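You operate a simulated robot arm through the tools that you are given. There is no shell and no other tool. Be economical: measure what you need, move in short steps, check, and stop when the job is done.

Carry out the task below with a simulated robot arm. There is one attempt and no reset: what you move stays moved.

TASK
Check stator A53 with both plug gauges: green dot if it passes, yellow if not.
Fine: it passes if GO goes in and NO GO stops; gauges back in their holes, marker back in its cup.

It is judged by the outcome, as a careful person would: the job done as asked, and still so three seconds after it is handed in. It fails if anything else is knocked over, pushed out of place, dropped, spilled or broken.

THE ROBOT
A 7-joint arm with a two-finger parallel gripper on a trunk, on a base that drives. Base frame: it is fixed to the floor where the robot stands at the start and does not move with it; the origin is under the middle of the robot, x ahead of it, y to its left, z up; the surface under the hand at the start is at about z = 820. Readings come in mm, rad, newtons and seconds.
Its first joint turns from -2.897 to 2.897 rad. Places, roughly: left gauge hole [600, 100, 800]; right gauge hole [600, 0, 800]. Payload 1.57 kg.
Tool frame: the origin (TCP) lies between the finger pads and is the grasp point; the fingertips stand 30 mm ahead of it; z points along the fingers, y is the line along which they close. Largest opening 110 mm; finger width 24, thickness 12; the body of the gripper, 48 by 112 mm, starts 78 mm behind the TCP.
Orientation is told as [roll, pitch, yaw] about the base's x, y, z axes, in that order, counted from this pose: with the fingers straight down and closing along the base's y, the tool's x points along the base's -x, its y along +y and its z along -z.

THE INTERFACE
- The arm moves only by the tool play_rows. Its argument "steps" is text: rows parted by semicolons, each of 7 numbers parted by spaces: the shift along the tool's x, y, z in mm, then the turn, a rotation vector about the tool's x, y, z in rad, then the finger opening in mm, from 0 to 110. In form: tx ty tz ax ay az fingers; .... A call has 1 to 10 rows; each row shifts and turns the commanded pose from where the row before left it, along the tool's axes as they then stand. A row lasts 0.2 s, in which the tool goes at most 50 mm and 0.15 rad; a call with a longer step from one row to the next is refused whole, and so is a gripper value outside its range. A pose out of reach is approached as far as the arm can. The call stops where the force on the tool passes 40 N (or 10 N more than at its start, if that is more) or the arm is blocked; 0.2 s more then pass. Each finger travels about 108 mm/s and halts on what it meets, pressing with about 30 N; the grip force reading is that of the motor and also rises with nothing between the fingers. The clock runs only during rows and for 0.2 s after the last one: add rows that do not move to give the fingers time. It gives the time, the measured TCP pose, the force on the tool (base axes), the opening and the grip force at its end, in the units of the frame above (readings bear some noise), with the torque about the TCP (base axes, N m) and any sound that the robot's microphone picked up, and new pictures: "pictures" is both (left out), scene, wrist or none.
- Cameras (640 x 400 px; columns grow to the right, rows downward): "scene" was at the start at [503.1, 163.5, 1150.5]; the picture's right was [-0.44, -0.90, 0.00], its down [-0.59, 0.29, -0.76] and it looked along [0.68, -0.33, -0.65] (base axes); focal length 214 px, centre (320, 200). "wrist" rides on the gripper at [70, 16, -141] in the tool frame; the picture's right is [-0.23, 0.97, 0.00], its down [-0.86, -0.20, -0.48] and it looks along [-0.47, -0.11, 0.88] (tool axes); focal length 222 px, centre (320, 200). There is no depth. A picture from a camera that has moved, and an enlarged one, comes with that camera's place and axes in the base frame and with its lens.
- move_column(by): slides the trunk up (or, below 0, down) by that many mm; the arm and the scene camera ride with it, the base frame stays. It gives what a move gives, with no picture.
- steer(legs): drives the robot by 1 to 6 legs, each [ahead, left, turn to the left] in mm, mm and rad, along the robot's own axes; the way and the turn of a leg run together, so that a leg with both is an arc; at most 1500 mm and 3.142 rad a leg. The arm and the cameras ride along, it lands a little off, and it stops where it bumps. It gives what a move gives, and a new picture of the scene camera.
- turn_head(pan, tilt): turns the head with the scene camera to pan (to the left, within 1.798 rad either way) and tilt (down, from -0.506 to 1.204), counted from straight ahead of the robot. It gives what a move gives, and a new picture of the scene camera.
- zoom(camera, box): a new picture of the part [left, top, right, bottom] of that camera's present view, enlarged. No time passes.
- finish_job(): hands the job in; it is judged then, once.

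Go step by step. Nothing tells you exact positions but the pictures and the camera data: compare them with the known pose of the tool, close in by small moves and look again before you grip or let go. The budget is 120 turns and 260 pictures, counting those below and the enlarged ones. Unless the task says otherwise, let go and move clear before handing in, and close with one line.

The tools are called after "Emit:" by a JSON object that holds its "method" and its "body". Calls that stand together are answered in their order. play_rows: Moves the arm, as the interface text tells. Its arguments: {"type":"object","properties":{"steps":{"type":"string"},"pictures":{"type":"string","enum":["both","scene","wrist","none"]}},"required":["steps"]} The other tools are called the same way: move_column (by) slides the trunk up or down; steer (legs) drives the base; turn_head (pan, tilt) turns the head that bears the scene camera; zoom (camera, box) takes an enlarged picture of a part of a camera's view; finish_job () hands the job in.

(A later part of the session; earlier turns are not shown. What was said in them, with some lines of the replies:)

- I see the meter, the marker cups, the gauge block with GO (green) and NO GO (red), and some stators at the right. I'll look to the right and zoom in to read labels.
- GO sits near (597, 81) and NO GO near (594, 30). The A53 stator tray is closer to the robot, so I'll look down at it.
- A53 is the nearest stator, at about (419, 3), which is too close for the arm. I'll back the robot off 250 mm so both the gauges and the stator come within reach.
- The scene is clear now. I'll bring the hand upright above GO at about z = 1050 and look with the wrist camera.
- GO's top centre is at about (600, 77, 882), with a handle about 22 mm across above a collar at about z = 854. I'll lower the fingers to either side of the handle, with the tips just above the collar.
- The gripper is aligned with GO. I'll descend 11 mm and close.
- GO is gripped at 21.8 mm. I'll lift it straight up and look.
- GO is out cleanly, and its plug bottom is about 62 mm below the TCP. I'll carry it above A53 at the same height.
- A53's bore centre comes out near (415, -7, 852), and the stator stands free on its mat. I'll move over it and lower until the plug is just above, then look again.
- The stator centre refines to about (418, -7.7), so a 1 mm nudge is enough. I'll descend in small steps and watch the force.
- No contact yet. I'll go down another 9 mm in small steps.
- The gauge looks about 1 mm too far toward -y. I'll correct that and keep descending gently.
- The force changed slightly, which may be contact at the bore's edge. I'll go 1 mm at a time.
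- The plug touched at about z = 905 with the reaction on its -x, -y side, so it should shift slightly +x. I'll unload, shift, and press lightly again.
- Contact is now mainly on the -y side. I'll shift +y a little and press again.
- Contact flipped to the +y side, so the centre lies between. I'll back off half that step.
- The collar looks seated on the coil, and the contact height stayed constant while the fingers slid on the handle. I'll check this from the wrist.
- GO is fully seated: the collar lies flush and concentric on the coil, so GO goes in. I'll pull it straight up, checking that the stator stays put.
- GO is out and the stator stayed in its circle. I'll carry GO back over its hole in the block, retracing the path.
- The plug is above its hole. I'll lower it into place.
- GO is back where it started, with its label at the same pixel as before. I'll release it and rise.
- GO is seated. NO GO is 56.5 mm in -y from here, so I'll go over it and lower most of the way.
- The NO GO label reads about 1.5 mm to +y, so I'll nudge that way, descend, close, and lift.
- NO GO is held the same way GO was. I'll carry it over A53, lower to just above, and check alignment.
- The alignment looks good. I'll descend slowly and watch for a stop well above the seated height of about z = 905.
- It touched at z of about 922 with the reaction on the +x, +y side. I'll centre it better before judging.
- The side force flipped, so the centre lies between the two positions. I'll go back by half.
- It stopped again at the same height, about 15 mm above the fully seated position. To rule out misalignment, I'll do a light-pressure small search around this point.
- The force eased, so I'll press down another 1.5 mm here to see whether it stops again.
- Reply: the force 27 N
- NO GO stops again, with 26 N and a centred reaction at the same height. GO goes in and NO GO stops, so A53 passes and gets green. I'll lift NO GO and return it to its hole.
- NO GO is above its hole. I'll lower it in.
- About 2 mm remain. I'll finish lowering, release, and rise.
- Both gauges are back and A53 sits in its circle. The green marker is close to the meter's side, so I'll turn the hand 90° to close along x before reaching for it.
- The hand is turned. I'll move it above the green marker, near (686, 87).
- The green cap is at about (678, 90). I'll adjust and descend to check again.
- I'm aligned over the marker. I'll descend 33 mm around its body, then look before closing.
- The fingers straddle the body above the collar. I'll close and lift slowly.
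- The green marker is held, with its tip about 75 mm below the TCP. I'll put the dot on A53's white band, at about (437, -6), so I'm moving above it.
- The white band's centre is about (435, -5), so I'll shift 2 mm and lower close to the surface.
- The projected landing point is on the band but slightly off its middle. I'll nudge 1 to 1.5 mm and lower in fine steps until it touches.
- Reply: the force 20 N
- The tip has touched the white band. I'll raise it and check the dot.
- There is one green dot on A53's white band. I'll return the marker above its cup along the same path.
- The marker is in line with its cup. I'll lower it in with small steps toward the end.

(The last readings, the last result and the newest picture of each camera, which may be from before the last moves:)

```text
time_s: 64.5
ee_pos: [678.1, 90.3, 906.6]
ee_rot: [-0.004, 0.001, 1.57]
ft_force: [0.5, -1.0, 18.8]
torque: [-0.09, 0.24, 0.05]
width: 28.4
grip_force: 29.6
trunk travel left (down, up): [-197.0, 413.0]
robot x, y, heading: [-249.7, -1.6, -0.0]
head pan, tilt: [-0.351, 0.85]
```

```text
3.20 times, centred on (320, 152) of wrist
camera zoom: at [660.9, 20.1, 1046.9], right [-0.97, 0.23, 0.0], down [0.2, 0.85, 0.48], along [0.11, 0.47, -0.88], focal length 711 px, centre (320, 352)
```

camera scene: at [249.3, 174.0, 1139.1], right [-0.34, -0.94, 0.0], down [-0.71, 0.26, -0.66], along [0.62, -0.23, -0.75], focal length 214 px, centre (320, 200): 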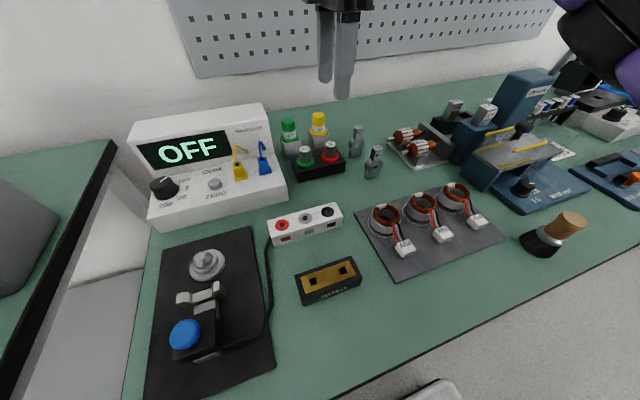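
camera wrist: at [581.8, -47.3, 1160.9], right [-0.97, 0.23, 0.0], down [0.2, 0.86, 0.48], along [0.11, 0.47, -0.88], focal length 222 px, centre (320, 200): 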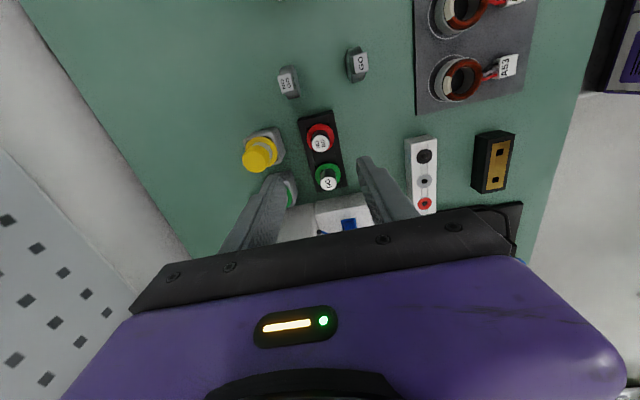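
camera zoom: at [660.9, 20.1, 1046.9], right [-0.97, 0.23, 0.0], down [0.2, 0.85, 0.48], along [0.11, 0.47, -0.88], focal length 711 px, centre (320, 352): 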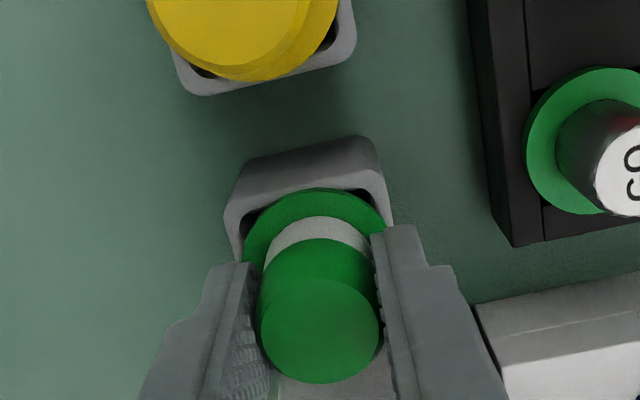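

The marker's collar is back at its original level. I'll ease the load, release, rise, and check everything.

Emit:
{"method": "play_rows", "body": {"steps": "0 0 -1.5 0 0 0 24; 0 0 0 0 0 0 54; 0 0 0 0 0 0 54; 0 0 0 0 0 0 54; 0 0 -20 0 0 0 54; 0 0 -40 0 0 0 54; 0 0 -40 0 0 0 54; 30 20 -20 0 0 0 54; 0 0 0 0 0 0 54", "pictures": "both"}}

Emit:
{"method": "zoom", "body": {"camera": "scene", "box": [250, 95, 410, 195]}}

Emit:
{"method": "zoom", "body": {"camera": "scene", "box": [350, 180, 510, 280]}}

```text
time_s: 66.5
ee_pos: [659.1, 60.6, 1025.8]
ee_rot: [-0.001, 0.001, 1.571]
ft_force: [-0.4, 0.1, 0.5]
torque: [0.03, -0.01, -0.02]
width: 53.9
grip_force: 0.0
trunk travel left (down, up): [-197.0, 413.0]
robot x, y, heading: [-250.7, -3.1, 0.001]
head pan, tilt: [-0.351, 0.85]
camera scene: at [249.3, 174.1, 1139.1], right [-0.34, -0.94, 0.0], down [-0.71, 0.26, -0.66], along [0.62, -0.23, -0.75], focal length 214 px, centre (320, 200)
camera wrist: at [641.9, -9.0, 1166.3], right [-0.97, 0.23, 0.0], down [0.2, 0.86, 0.48], along [0.11, 0.47, -0.88], focal length 222 px, centre (320, 200)
```

scene: 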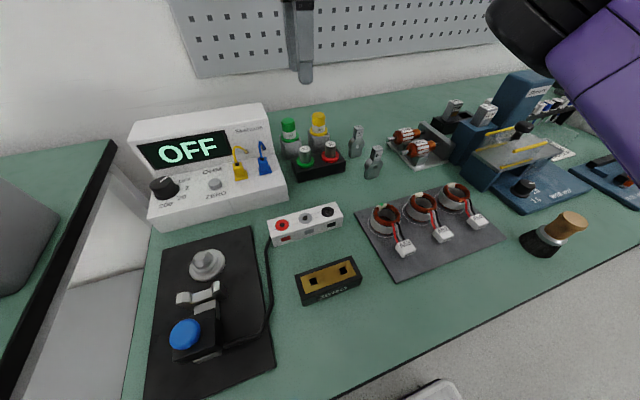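
wrist: 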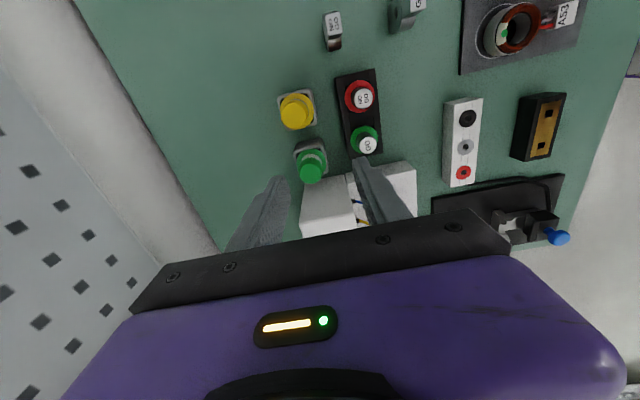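

```text
4.00 times, centred on (330, 145) of scene
camera zoom: at [249.3, 174.1, 1139.1], right [-0.34, -0.94, 0.0], down [-0.71, 0.26, -0.66], along [0.62, -0.23, -0.75], focal length 858 px, centre (280, 420)
```

zoom: 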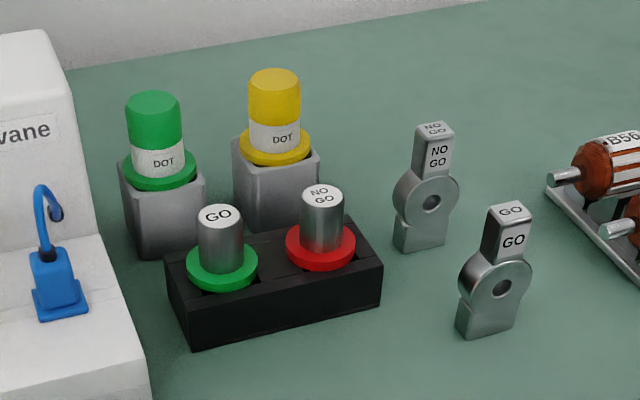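

```text
4.00 times, centred on (430, 230) of scene
camera zoom: at [249.3, 174.1, 1139.1], right [-0.34, -0.94, 0.0], down [-0.71, 0.26, -0.66], along [0.62, -0.23, -0.75], focal length 858 px, centre (-120, 80)
```

zoom: 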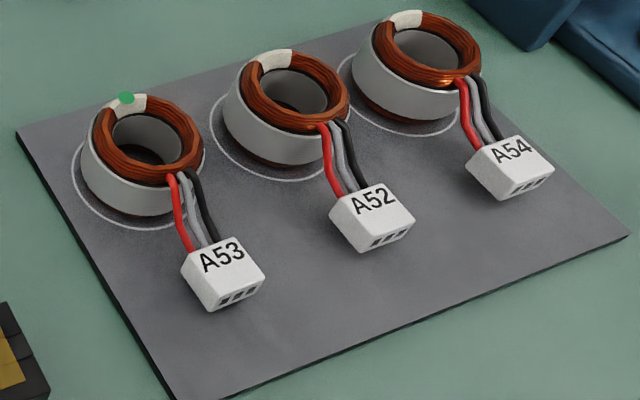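

Both gauges are in their holes, the marker is in its cup, A53 has its green dot, and the hand is clear. I'm handing the job in.

Emit:
{"method": "finish_job", "body": {}}

```text
The job is handed in.
```

Stator A53 passes: GO went fully in and NO GO stopped at the bore, so I marked it with a green dot and put both gauges and the marker back in their places.
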